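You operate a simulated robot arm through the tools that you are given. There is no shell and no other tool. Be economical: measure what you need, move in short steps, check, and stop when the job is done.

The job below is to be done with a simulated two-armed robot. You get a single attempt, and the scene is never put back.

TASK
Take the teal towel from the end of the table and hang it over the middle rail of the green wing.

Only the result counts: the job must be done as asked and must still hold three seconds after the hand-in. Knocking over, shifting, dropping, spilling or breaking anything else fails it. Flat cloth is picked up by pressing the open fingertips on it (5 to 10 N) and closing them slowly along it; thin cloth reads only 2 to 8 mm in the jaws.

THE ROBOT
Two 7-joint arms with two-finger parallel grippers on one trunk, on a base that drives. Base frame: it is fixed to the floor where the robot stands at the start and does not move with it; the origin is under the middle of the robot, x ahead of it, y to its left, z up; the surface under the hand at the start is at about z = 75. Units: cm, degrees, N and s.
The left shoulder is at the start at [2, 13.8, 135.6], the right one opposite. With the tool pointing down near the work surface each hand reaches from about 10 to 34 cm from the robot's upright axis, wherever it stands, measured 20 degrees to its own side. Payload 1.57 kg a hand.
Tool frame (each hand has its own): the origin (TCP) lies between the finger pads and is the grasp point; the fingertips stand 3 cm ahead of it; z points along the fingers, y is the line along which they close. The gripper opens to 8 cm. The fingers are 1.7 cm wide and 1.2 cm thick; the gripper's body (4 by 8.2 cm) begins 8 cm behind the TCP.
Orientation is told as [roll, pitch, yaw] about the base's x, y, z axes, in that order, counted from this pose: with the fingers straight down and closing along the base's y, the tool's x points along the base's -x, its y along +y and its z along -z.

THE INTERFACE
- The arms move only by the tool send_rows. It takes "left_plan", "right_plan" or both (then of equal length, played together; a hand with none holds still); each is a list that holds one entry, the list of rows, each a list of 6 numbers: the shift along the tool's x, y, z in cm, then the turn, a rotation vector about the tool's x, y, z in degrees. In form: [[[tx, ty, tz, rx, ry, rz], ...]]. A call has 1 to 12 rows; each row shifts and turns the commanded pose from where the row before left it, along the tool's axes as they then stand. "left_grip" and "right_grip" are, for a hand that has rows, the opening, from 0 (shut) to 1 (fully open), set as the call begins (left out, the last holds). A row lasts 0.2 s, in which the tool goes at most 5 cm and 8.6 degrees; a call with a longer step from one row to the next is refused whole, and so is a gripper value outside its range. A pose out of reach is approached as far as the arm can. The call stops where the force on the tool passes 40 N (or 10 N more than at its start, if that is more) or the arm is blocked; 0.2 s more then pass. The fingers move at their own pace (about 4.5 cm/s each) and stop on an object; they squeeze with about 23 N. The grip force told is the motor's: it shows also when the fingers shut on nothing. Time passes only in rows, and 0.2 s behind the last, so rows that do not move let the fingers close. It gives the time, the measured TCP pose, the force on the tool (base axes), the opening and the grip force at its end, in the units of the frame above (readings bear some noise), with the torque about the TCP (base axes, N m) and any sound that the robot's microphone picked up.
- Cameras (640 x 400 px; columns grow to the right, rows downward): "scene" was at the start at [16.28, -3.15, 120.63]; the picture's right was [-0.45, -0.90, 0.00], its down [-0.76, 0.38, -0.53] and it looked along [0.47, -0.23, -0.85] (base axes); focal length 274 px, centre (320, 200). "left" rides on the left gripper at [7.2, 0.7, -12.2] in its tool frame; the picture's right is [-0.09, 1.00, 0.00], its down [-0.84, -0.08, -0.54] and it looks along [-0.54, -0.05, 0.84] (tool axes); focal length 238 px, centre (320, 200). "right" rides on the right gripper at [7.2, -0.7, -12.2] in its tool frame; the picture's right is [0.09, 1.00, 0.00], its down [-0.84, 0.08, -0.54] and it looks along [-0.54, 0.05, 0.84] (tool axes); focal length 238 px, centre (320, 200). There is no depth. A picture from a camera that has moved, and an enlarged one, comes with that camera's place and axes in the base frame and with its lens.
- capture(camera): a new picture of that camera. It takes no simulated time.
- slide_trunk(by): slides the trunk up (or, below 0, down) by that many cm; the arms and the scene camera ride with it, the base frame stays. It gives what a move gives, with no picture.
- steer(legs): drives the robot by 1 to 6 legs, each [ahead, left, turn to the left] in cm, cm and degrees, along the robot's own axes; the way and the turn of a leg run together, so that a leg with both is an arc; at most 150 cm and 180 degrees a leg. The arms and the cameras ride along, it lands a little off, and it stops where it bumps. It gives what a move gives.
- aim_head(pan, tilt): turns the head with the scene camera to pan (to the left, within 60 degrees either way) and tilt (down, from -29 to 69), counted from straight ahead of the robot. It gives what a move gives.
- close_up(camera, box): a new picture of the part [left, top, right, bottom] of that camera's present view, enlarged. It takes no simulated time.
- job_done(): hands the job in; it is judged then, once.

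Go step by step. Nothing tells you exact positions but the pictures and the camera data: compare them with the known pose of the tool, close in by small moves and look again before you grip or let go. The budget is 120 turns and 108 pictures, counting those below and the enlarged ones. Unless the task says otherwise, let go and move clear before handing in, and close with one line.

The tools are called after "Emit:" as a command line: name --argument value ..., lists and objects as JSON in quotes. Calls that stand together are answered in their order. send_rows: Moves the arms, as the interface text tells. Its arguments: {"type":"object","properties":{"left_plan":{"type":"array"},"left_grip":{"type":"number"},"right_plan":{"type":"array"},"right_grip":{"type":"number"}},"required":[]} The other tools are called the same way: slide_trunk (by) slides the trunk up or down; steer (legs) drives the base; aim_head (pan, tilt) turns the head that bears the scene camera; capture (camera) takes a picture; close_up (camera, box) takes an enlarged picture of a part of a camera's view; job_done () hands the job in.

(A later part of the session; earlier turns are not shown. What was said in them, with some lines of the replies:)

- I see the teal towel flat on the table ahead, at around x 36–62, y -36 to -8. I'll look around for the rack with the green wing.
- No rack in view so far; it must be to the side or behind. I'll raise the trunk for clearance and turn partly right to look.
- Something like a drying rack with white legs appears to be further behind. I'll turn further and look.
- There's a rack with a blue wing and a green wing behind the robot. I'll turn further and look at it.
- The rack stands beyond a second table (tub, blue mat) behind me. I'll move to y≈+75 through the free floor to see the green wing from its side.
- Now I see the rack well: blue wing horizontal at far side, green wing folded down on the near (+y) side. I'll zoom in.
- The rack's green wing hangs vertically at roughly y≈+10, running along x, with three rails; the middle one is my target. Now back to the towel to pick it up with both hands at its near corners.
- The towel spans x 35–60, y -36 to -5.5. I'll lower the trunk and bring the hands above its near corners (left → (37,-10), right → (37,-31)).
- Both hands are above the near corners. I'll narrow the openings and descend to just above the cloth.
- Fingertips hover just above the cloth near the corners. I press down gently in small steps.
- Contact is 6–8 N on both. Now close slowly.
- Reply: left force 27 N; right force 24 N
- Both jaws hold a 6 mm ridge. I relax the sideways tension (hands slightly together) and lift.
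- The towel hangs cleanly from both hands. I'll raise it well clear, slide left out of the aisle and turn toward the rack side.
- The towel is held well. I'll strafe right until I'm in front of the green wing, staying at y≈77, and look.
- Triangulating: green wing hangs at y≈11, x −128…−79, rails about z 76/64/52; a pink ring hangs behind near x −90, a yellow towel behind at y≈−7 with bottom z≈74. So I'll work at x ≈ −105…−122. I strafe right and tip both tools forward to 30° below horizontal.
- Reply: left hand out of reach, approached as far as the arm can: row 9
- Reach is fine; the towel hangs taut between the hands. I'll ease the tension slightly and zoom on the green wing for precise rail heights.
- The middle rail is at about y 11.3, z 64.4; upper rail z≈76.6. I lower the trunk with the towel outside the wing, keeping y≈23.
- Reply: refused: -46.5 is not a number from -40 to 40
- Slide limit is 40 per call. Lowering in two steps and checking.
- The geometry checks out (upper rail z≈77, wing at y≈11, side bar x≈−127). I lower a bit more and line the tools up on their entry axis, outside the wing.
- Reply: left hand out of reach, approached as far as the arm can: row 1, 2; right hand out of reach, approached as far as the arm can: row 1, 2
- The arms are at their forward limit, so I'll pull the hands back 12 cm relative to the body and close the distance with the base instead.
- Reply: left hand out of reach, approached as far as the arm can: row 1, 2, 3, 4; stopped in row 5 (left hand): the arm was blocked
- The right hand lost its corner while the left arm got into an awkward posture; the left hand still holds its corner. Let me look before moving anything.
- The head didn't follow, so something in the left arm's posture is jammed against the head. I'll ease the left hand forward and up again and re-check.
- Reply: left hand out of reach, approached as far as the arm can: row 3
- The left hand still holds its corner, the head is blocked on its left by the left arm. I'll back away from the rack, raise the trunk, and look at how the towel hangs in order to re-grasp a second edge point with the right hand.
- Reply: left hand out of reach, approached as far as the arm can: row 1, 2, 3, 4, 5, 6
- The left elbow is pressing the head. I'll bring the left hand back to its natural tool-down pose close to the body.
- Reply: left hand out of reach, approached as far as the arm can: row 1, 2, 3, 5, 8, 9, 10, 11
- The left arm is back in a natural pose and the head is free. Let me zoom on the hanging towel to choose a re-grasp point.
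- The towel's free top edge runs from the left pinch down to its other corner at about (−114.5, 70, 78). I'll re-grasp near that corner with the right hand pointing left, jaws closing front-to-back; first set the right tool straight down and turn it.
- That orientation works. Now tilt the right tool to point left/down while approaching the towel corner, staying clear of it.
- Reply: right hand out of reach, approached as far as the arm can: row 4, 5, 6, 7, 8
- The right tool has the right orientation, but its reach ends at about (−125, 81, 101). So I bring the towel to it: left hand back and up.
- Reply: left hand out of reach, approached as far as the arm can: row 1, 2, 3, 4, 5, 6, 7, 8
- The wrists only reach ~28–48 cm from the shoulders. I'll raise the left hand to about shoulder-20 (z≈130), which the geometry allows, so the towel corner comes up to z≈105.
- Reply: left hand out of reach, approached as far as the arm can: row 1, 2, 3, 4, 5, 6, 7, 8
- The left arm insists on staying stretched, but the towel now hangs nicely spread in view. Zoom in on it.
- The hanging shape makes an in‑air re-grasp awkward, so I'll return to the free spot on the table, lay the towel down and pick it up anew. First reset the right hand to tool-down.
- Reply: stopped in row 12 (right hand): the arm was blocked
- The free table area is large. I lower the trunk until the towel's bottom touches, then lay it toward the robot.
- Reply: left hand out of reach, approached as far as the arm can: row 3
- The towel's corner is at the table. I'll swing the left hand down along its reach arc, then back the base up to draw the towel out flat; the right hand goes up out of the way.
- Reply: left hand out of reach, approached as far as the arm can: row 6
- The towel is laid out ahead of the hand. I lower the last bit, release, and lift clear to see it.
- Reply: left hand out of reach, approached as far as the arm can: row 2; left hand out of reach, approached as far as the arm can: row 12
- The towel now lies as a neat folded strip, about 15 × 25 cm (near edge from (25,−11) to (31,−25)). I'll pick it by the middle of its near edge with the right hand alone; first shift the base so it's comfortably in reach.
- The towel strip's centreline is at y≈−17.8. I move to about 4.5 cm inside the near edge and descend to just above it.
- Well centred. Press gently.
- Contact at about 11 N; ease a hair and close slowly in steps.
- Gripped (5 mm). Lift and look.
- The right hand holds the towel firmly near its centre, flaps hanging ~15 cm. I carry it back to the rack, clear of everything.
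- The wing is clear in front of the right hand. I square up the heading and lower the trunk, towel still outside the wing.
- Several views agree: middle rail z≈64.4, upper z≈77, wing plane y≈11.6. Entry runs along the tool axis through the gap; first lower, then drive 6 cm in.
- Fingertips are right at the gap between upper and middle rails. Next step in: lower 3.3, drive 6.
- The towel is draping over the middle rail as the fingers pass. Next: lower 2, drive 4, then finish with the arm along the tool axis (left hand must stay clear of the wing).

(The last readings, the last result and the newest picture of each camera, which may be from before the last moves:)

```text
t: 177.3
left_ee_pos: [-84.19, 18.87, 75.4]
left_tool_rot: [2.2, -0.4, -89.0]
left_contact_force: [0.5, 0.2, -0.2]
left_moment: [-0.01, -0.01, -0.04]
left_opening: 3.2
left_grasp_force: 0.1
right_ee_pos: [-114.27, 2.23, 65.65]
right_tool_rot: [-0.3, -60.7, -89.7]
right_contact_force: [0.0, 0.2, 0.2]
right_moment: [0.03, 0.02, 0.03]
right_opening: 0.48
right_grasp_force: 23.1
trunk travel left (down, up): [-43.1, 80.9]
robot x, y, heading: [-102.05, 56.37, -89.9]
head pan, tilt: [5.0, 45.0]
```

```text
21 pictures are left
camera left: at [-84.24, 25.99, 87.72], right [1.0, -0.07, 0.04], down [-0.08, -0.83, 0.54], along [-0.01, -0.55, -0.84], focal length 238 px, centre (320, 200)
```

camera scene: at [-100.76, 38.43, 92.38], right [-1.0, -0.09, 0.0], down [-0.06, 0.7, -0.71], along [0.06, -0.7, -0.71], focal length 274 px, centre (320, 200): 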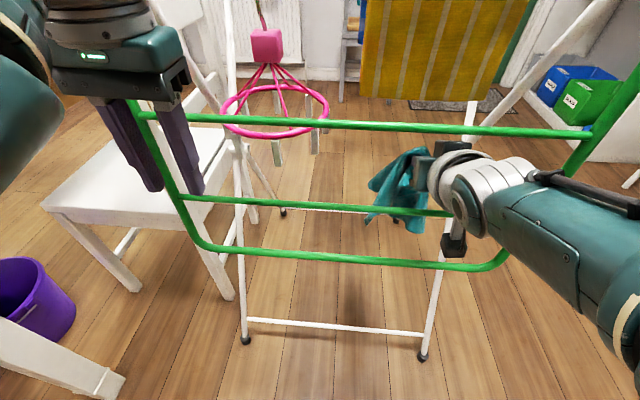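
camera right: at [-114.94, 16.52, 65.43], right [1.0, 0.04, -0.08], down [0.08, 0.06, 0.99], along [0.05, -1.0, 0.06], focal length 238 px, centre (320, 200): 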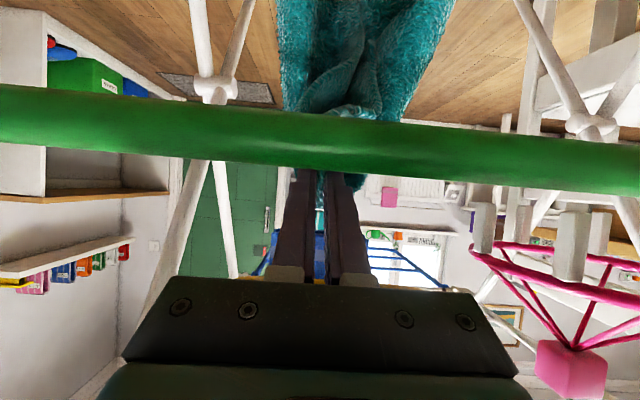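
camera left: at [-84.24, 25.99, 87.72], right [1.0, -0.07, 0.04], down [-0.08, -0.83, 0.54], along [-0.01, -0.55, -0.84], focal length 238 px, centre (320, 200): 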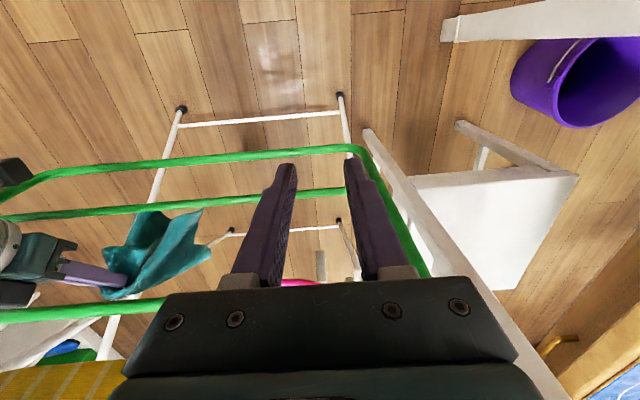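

The whole towel slid over the rail to the inside (its tails are short from the centre grip). That works in reverse: withdrawing outward will leave the tails inside and bring the gripped part outside. I back out along the same path.

Emit:
send_rows --right_plan '[[[0, 0, -0.8, 0, 0, 0], [0, 0, -0.8, 0, 0, 0], [0, 0, -0.8, 0, 0, 0], [0, 0, -0.8, 0, 0, 0], [0, 0, 0, 0, 0, 0]]]'

Emit:
steer --legs '[[-4, 0, 0]]'

Emit:
slide_trunk --by 2.5

Emit:
steer --legs '[[-5.5, 0, 0]]'

Emit:
capture --camera "scene"

Emit:
capture --camera "right"

```text
t: 178.6
left_ee_pos: [-84.24, 18.74, 75.36]
left_tool_rot: [2.2, -0.4, -89.0]
left_contact_force: [0.2, 0.0, -0.5]
left_moment: [0.01, -0.01, 0.05]
left_opening: 3.22
left_grasp_force: 0.0
right_ee_pos: [-114.35, 5.13, 67.18]
right_tool_rot: [-0.2, -60.7, -89.7]
right_contact_force: [0.7, 0.7, 0.6]
right_moment: [0.03, 0.02, -0.01]
right_opening: 0.46
right_grasp_force: 22.9
trunk travel left (down, up): [-43.1, 80.9]
robot x, y, heading: [-101.98, 56.33, -89.7]
head pan, tilt: [5.0, 45.0]
```

```text
t: 179.4
left_ee_pos: [-84.29, 22.7, 75.46]
left_tool_rot: [2.1, -0.3, -89.1]
left_contact_force: [-0.2, 0.8, -0.8]
left_moment: [0.0, 0.0, 0.03]
left_opening: 3.18
left_grasp_force: 0.1
right_ee_pos: [-114.31, 9.01, 67.27]
right_tool_rot: [-0.3, -60.7, -89.8]
right_contact_force: [0.3, 0.5, -0.2]
right_moment: [0.02, 0.01, 0.01]
right_opening: 0.47
right_grasp_force: 22.7
trunk travel left (down, up): [-43.1, 80.9]
robot x, y, heading: [-101.84, 60.42, -89.6]
head pan, tilt: [5.0, 45.0]
```

```text
t: 180.1
left_ee_pos: [-84.33, 22.78, 78.04]
left_tool_rot: [2.3, -0.5, -88.9]
left_contact_force: [-0.4, 0.2, 0.3]
left_moment: [-0.03, -0.04, -0.01]
left_opening: 3.22
left_grasp_force: 0.0
right_ee_pos: [-114.37, 9.04, 69.78]
right_tool_rot: [-0.3, -60.7, -89.7]
right_contact_force: [0.2, -0.2, 0.0]
right_moment: [0.01, 0.0, 0.02]
right_opening: 0.48
right_grasp_force: 23.0
trunk travel left (down, up): [-45.6, 78.4]
robot x, y, heading: [-101.87, 60.56, -89.6]
head pan, tilt: [5.0, 45.0]
```

```text
t: 181.1
left_ee_pos: [-84.2, 28.07, 78.0]
left_tool_rot: [2.1, -0.4, -88.9]
left_contact_force: [-0.5, 0.8, 0.5]
left_moment: [-0.01, 0.0, 0.03]
left_opening: 3.22
left_grasp_force: 0.1
right_ee_pos: [-114.45, 14.4, 69.85]
right_tool_rot: [-0.3, -60.7, -89.8]
right_contact_force: [-0.2, 0.4, 0.0]
right_moment: [0.01, -0.01, 0.03]
right_opening: 0.49
right_grasp_force: 23.3
trunk travel left (down, up): [-45.6, 78.4]
robot x, y, heading: [-101.83, 65.57, -89.5]
head pan, tilt: [5.0, 45.0]
```

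```text
20 pictures are left
camera scene: at [-100.79, 47.71, 94.87], right [-1.0, -0.09, 0.0], down [-0.06, 0.7, -0.71], along [0.06, -0.7, -0.71], focal length 274 px, centre (320, 200)
```

scene: 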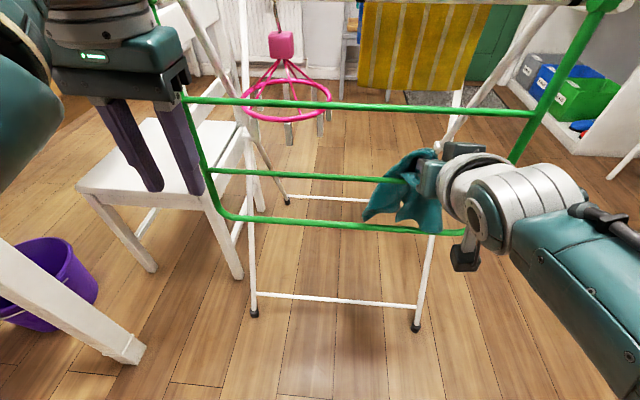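

```text
19 pictures are left
camera right: at [-114.96, 28.61, 69.48], right [1.0, 0.04, -0.08], down [0.08, 0.06, 0.99], along [0.05, -1.0, 0.06], focal length 238 px, centre (320, 200)
```

right: 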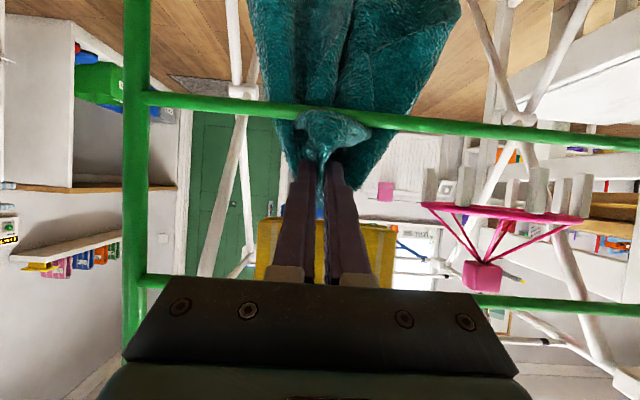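

Now the tails hang inside behind the middle rail and the short flap lies over it on my side. I draw back another 5 cm and look.

Emit:
steer --legs '[[-5, 0, 0]]'

Emit:
capture --camera "right"

Emit:
close_up --camera "scene" --box '[280, 80, 540, 280]'

```text
t: 182.0
left_ee_pos: [-84.22, 33.14, 78.05]
left_tool_rot: [2.3, -0.4, -89.0]
left_contact_force: [0.2, -0.3, -0.6]
left_moment: [-0.01, 0.0, -0.01]
left_opening: 3.21
left_grasp_force: 0.0
right_ee_pos: [-114.3, 19.38, 69.64]
right_tool_rot: [-0.3, -60.6, -89.9]
right_contact_force: [-0.6, -0.5, 0.3]
right_moment: [0.01, 0.02, 0.02]
right_opening: 0.5
right_grasp_force: 23.1
trunk travel left (down, up): [-45.6, 78.4]
robot x, y, heading: [-101.48, 71.07, -89.8]
head pan, tilt: [5.0, 45.0]
```

```text
18 pictures are left
camera right: at [-114.96, 33.62, 69.49], right [1.0, 0.04, -0.08], down [0.08, 0.06, 0.99], along [0.05, -1.0, 0.06], focal length 238 px, centre (320, 200)
```

right: 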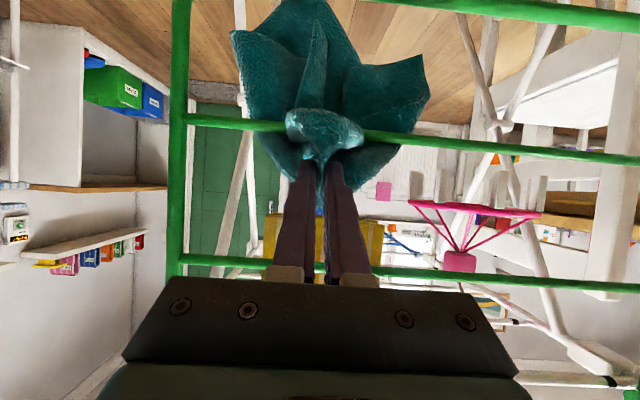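

```text
2.00 times, centred on (410, 180) of scene
camera zoom: at [-100.8, 52.74, 94.87], right [-1.0, -0.09, 0.0], down [-0.06, 0.7, -0.71], along [0.06, -0.7, -0.71], focal length 549 px, centre (140, 240)
```

zoom: 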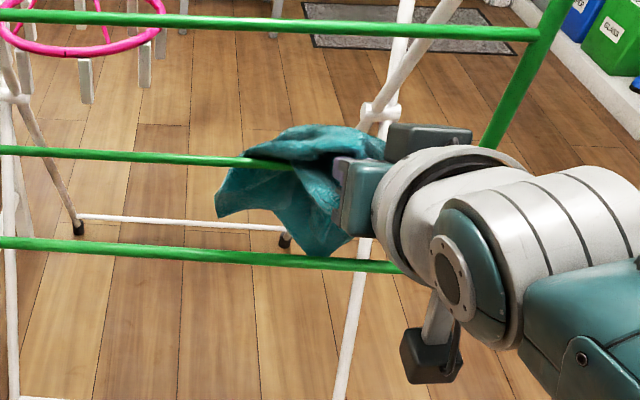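

Excellent: the towel now drapes over the middle rail, with tails inside and the held part outside. I draw it down and slightly out to balance both sides.

Emit:
slide_trunk --by -10

Emit:
steer --legs '[[-1.5, 0, 0]]'

Emit:
capture --camera "right"

Emit:
close_up --camera "scene" --box '[280, 40, 540, 240]'

Emit:
capture --camera "left"

```text
t: 183.3
left_ee_pos: [-84.3, 33.02, 68.19]
left_tool_rot: [2.3, -0.4, -88.9]
left_contact_force: [0.6, 0.8, 0.3]
left_moment: [0.02, 0.04, -0.03]
left_opening: 3.18
left_grasp_force: 0.1
right_ee_pos: [-114.34, 19.38, 59.81]
right_tool_rot: [-0.3, -60.7, -89.8]
right_contact_force: [-0.3, 0.1, 0.3]
right_moment: [0.01, 0.01, 0.04]
right_opening: 0.48
right_grasp_force: 23.0
trunk travel left (down, up): [-35.6, 88.4]
robot x, y, heading: [-101.87, 70.85, -89.6]
head pan, tilt: [5.0, 45.0]
```

```text
t: 184.1
left_ee_pos: [-84.28, 34.54, 68.07]
left_tool_rot: [2.2, -0.4, -89.0]
left_contact_force: [-0.5, 0.1, 0.6]
left_moment: [-0.02, -0.02, -0.01]
left_opening: 3.21
left_grasp_force: 0.0
right_ee_pos: [-114.34, 20.94, 59.85]
right_tool_rot: [-0.3, -60.9, -89.8]
right_contact_force: [-0.4, -0.9, -0.1]
right_moment: [-0.01, 0.04, 0.01]
right_opening: 0.48
right_grasp_force: 22.8
trunk travel left (down, up): [-35.6, 88.4]
robot x, y, heading: [-101.94, 72.2, -89.7]
head pan, tilt: [5.0, 45.0]
```

```text
16 pictures are left
camera right: at [-114.98, 35.04, 59.52], right [1.0, 0.04, -0.08], down [0.08, 0.06, 0.99], along [0.05, -1.0, 0.06], focal length 238 px, centre (320, 200)
```

right: 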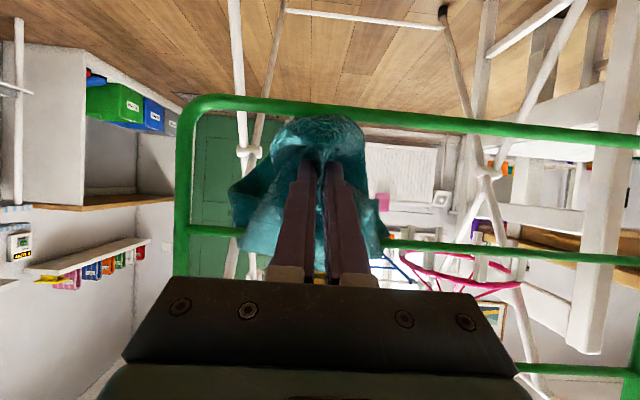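

```text
2.00 times, centred on (410, 140) of scene
camera zoom: at [-100.8, 54.18, 84.89], right [-1.0, -0.09, 0.0], down [-0.06, 0.7, -0.71], along [0.06, -0.7, -0.71], focal length 549 px, centre (140, 320)
```

zoom: 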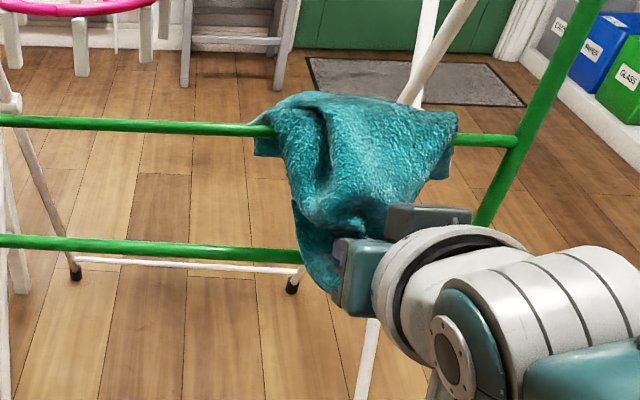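

```text
14 pictures are left
camera left: at [-84.25, 41.74, 80.25], right [1.0, -0.07, 0.04], down [-0.08, -0.83, 0.54], along [-0.01, -0.55, -0.84], focal length 238 px, centre (320, 200)
```

left: 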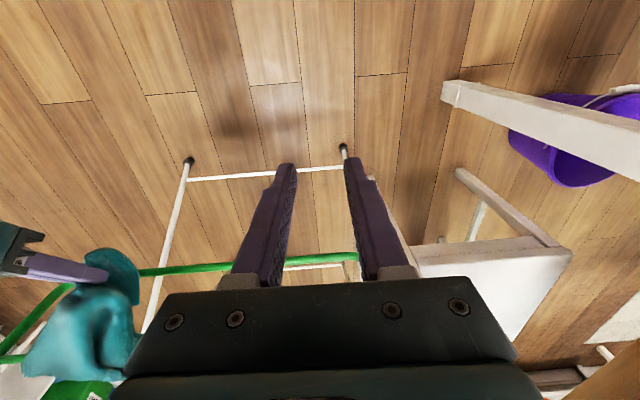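

The towel lies spread over the middle rail, roughly balanced. I open the jaws gently and see whether it stays before withdrawing.

Emit:
send_rows --right_plan '[[[0, 0, 0, 0, 0, 0], [0, 0, 0, 0, 0, 0]]]' --right_grip 0.15

Emit:
send_rows --right_plan '[[[0, 0, 0, 0, 0, 0], [0, 0, 0, 0, 0, 0], [0, 0, 0, 0, 0, 0]]]' --right_grip 0.35

Emit:
capture --camera "right"

Emit:
close_up --camera "scene" --box '[280, 40, 540, 240]'

```text
t: 184.7
left_ee_pos: [-84.2, 34.62, 68.0]
left_tool_rot: [2.3, -0.4, -89.1]
left_contact_force: [0.3, 0.6, 0.4]
left_moment: [0.03, 0.05, -0.01]
left_opening: 3.19
left_grasp_force: 0.0
right_ee_pos: [-114.4, 21.04, 59.79]
right_tool_rot: [-0.3, -60.7, -89.8]
right_contact_force: [-0.1, 0.0, -0.1]
right_moment: [-0.01, -0.02, -0.01]
right_opening: 1.2
right_grasp_force: 0.1
trunk travel left (down, up): [-35.6, 88.4]
robot x, y, heading: [-101.9, 72.47, -89.6]
head pan, tilt: [5.0, 45.0]
```

```text
t: 185.5
left_ee_pos: [-84.31, 34.58, 68.0]
left_tool_rot: [2.3, -0.4, -89.0]
left_contact_force: [-0.1, 0.7, -0.5]
left_moment: [0.0, 0.0, 0.01]
left_opening: 3.23
left_grasp_force: 0.1
right_ee_pos: [-114.43, 20.84, 59.83]
right_tool_rot: [-0.4, -60.7, -89.9]
right_contact_force: [0.4, -0.2, -0.5]
right_moment: [0.02, -0.03, -0.01]
right_opening: 2.8
right_grasp_force: 0.1
trunk travel left (down, up): [-35.6, 88.4]
robot x, y, heading: [-101.81, 72.15, -89.6]
head pan, tilt: [5.0, 45.0]
```

```text
13 pictures are left
camera right: at [-114.98, 35.07, 59.51], right [1.0, 0.04, -0.08], down [0.08, 0.06, 0.99], along [0.05, -1.0, 0.06], focal length 238 px, centre (320, 200)
```

right: 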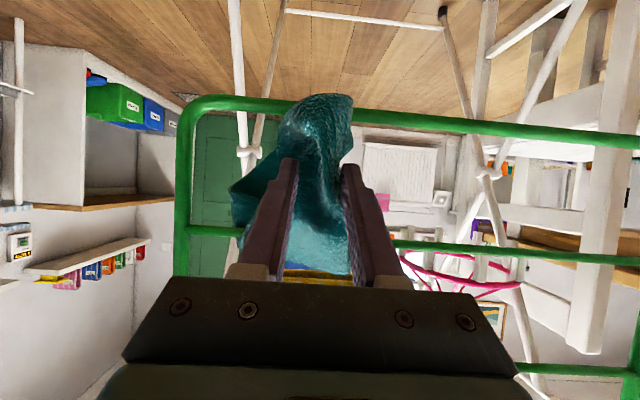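

```text
2.00 times, centred on (410, 140) of scene
camera zoom: at [-100.8, 54.21, 84.88], right [-1.0, -0.09, 0.0], down [-0.06, 0.7, -0.71], along [0.06, -0.7, -0.71], focal length 549 px, centre (140, 320)
```

zoom: 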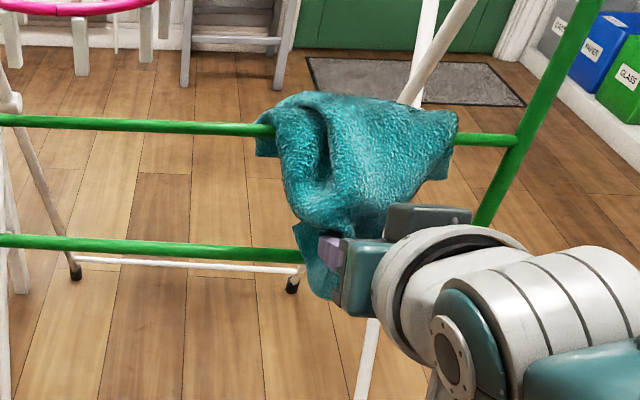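

It stays on the rail. I open wider and withdraw slowly along the tool axis.

Emit:
send_rows --right_plan '[[[0, 0, 0, 0, 0, 0], [0, 0, 0, 0, 0, 0], [0, 0, -0.7, 0, 0, 0], [0, 0, -0.8, 0, 0, 0], [0, 0, -1, 0, 0, 0], [0, 0, -1, 0, 0, 0], [0, 0, -1, 0, 0, 0], [0, 0, 0, 0, 0, 0]]]' --right_grip 0.7

Emit:
capture --camera "right"

Emit:
close_up --camera "scene" --box '[280, 40, 540, 240]'

```text
t: 187.3
left_ee_pos: [-84.22, 34.58, 68.06]
left_tool_rot: [2.3, -0.4, -89.0]
left_contact_force: [0.2, 0.1, 0.4]
left_moment: [-0.03, 0.0, -0.02]
left_opening: 3.21
left_grasp_force: 0.0
right_ee_pos: [-114.35, 24.8, 61.97]
right_tool_rot: [-0.3, -60.7, -89.8]
right_contact_force: [-0.4, -0.3, 0.6]
right_moment: [-0.01, -0.01, -0.02]
right_opening: 5.61
right_grasp_force: 0.1
trunk travel left (down, up): [-35.6, 88.4]
robot x, y, heading: [-101.41, 72.47, -89.7]
head pan, tilt: [5.0, 45.0]
```

```text
11 pictures are left
camera right: at [-114.97, 38.99, 61.69], right [1.0, 0.04, -0.08], down [0.08, 0.06, 0.99], along [0.05, -1.0, 0.06], focal length 238 px, centre (320, 200)
```

right: 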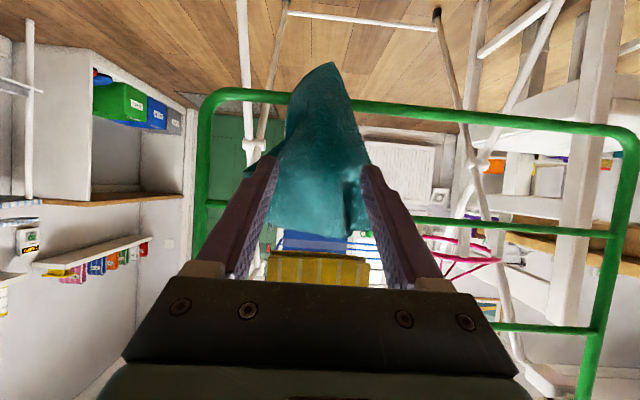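

```text
2.00 times, centred on (410, 140) of scene
camera zoom: at [-100.8, 54.19, 84.89], right [-1.0, -0.09, 0.0], down [-0.06, 0.7, -0.71], along [0.06, -0.7, -0.71], focal length 549 px, centre (140, 320)
```

zoom: 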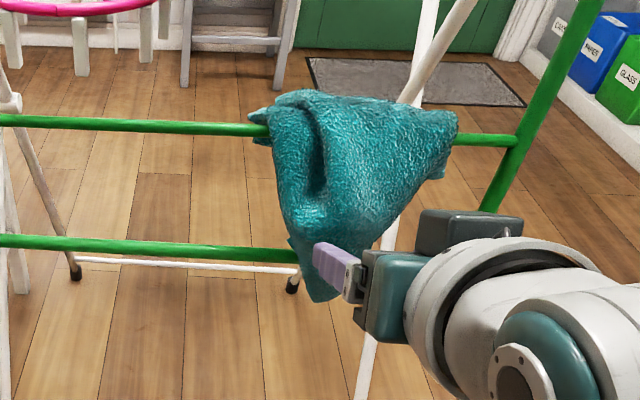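

The hand is clear and the towel holds. I back the base away and check both sides for slipping.

Emit:
steer --legs '[[-15, 0, 0]]'

Emit:
capture --camera "right"

Emit:
close_up --camera "scene" --box '[240, 0, 480, 160]'

```text
t: 188.7
left_ee_pos: [-84.26, 49.86, 68.04]
left_tool_rot: [2.3, -0.4, -88.9]
left_contact_force: [-0.5, -0.1, 0.6]
left_moment: [-0.02, -0.04, -0.04]
left_opening: 3.2
left_grasp_force: 0.0
right_ee_pos: [-114.35, 40.04, 61.9]
right_tool_rot: [-0.3, -60.8, -89.8]
right_contact_force: [0.5, 0.4, -0.1]
right_moment: [-0.04, 0.01, 0.01]
right_opening: 5.62
right_grasp_force: 0.2
trunk travel left (down, up): [-35.6, 88.4]
robot x, y, heading: [-101.89, 87.78, -89.6]
head pan, tilt: [5.0, 45.0]
```

```text
9 pictures are left
camera right: at [-114.97, 54.16, 61.7], right [1.0, 0.05, -0.08], down [0.08, 0.06, 0.99], along [0.05, -1.0, 0.06], focal length 238 px, centre (320, 200)
```

right: 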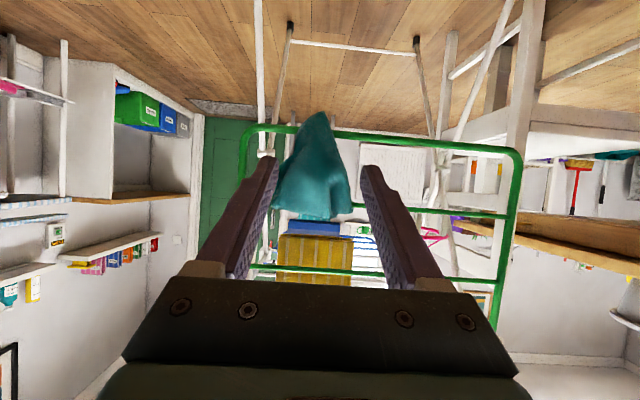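

```text
2.50 times, centred on (360, 80) of scene
camera zoom: at [-100.83, 69.42, 84.88], right [-1.0, -0.09, 0.0], down [-0.06, 0.7, -0.71], along [0.06, -0.7, -0.71], focal length 686 px, centre (220, 500)
```

zoom: 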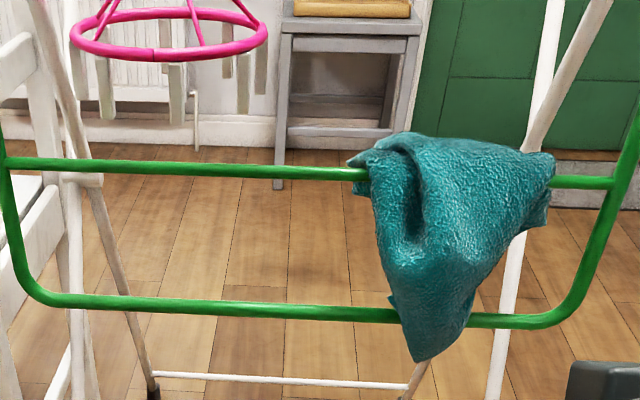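

It hangs steadily. To judge the inside portion, I move right a bit and look from the side.

Emit:
slide_trunk --by 15

Emit:
steer --legs '[[0, -38, 0]]'

Emit:
aim_head --pan 30 --tilt 30

Emit:
capture --camera "scene"

```text
t: 190.4
left_ee_pos: [-84.17, 49.95, 82.97]
left_tool_rot: [2.3, -0.4, -88.9]
left_contact_force: [0.2, -0.6, 0.5]
left_moment: [-0.02, 0.02, -0.02]
left_opening: 3.2
left_grasp_force: 0.2
right_ee_pos: [-114.51, 39.88, 77.02]
right_tool_rot: [-0.3, -60.8, -89.7]
right_contact_force: [0.9, -1.0, -0.1]
right_moment: [-0.04, -0.04, 0.0]
right_opening: 5.62
right_grasp_force: 0.1
trunk travel left (down, up): [-50.6, 73.4]
robot x, y, heading: [-101.64, 87.7, -89.7]
head pan, tilt: [5.0, 45.0]
```

```text
t: 192.8
left_ee_pos: [-121.72, 49.63, 82.94]
left_tool_rot: [2.4, -0.5, -88.8]
left_contact_force: [0.8, -1.1, -0.5]
left_moment: [0.01, 0.0, 0.01]
left_opening: 3.2
left_grasp_force: 0.0
right_ee_pos: [-151.9, 39.77, 76.94]
right_tool_rot: [-0.3, -60.9, -89.5]
right_contact_force: [0.5, -0.6, -0.2]
right_moment: [0.03, -0.02, -0.02]
right_opening: 5.6
right_grasp_force: 0.1
trunk travel left (down, up): [-50.6, 73.4]
robot x, y, heading: [-139.21, 87.32, -89.8]
head pan, tilt: [5.0, 45.0]
```

```text
t: 193.7
left_ee_pos: [-121.7, 49.62, 83.1]
left_tool_rot: [2.3, -0.4, -88.8]
left_contact_force: [-0.2, -0.5, 0.4]
left_moment: [-0.01, 0.03, -0.03]
left_opening: 3.18
left_grasp_force: 0.1
right_ee_pos: [-151.79, 39.71, 77.09]
right_tool_rot: [-0.2, -60.8, -89.6]
right_contact_force: [0.1, -0.2, 0.1]
right_moment: [0.0, 0.01, 0.0]
right_opening: 5.59
right_grasp_force: 0.1
trunk travel left (down, up): [-50.6, 73.4]
robot x, y, heading: [-139.59, 87.24, -89.8]
head pan, tilt: [30.0, 30.0]
```

```text
7 pictures are left
camera scene: at [-134.54, 69.48, 102.14], right [-0.86, -0.5, 0.0], down [-0.25, 0.43, -0.87], along [0.44, -0.75, -0.5], focal length 274 px, centre (320, 200)
```

scene: 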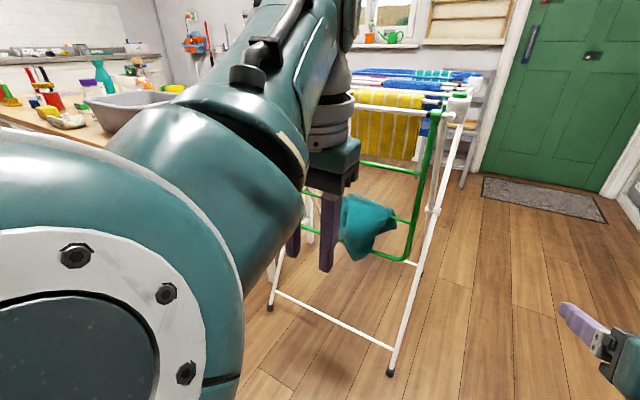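

Emit:
close_up --camera "scene" --box '[320, 170, 432, 270]'

```text
4.00 times, centred on (376, 220) of scene
camera zoom: at [-134.54, 69.48, 102.14], right [-0.86, -0.5, 0.0], down [-0.25, 0.43, -0.87], along [0.44, -0.75, -0.5], focal length 1098 px, centre (96, 120)
```

zoom: 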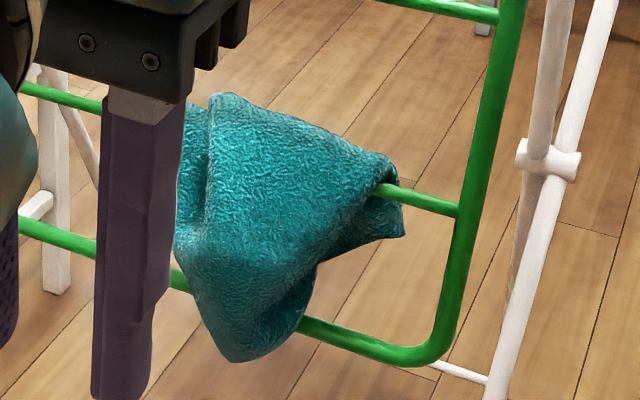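

The towel hangs over the middle rail with cloth on both sides. I let a few seconds pass and compare to be sure it isn't creeping.

Emit:
send_rows --right_plan '[[[0, 0, 0, 0, 0, 0], [0, 0, 0, 0, 0, 0], [0, 0, 0, 0, 0, 0], [0, 0, 0, 0, 0, 0], [0, 0, 0, 0, 0, 0], [0, 0, 0, 0, 0, 0], [0, 0, 0, 0, 0, 0], [0, 0, 0, 0, 0, 0], [0, 0, 0, 0, 0, 0], [0, 0, 0, 0, 0, 0], [0, 0, 0, 0, 0, 0], [0, 0, 0, 0, 0, 0]]]'

Emit:
close_up --camera "scene" --box '[320, 170, 432, 270]'

```text
t: 196.3
left_ee_pos: [-121.76, 49.63, 82.97]
left_tool_rot: [2.4, -0.3, -88.8]
left_contact_force: [0.0, -0.3, 0.6]
left_moment: [-0.01, -0.01, -0.03]
left_opening: 3.19
left_grasp_force: 0.0
right_ee_pos: [-151.87, 39.68, 77.06]
right_tool_rot: [-0.3, -60.8, -89.6]
right_contact_force: [-0.9, 0.3, 0.1]
right_moment: [0.0, -0.01, 0.01]
right_opening: 5.6
right_grasp_force: 0.1
trunk travel left (down, up): [-50.6, 73.4]
robot x, y, heading: [-139.22, 87.69, -89.7]
head pan, tilt: [30.0, 30.0]
```

```text
4.00 times, centred on (376, 220) of scene
camera zoom: at [-134.53, 69.48, 102.14], right [-0.86, -0.51, 0.0], down [-0.25, 0.43, -0.87], along [0.44, -0.75, -0.5], focal length 1098 px, centre (96, 120)
```

zoom: 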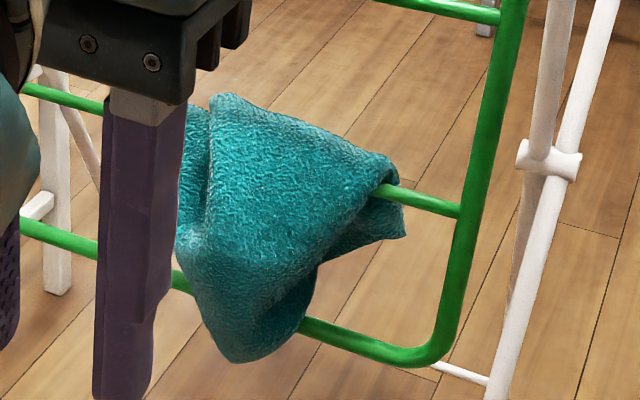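

The towel hasn't moved between the two views, it hangs over the middle rail on both sides, and both hands are clear. Handing in.

Emit:
job_done

```text
The job is handed in.
```

The teal towel is hanging over the middle rail of the green wing, with cloth on both sides of the rail, and it did not move over the last few seconds I watched. It is bunched rather than spread flat. More of it is on the near side (about 17 cm below the rail) than on the inside, which I estimate at 8 to 11 cm because I could only see part of it.
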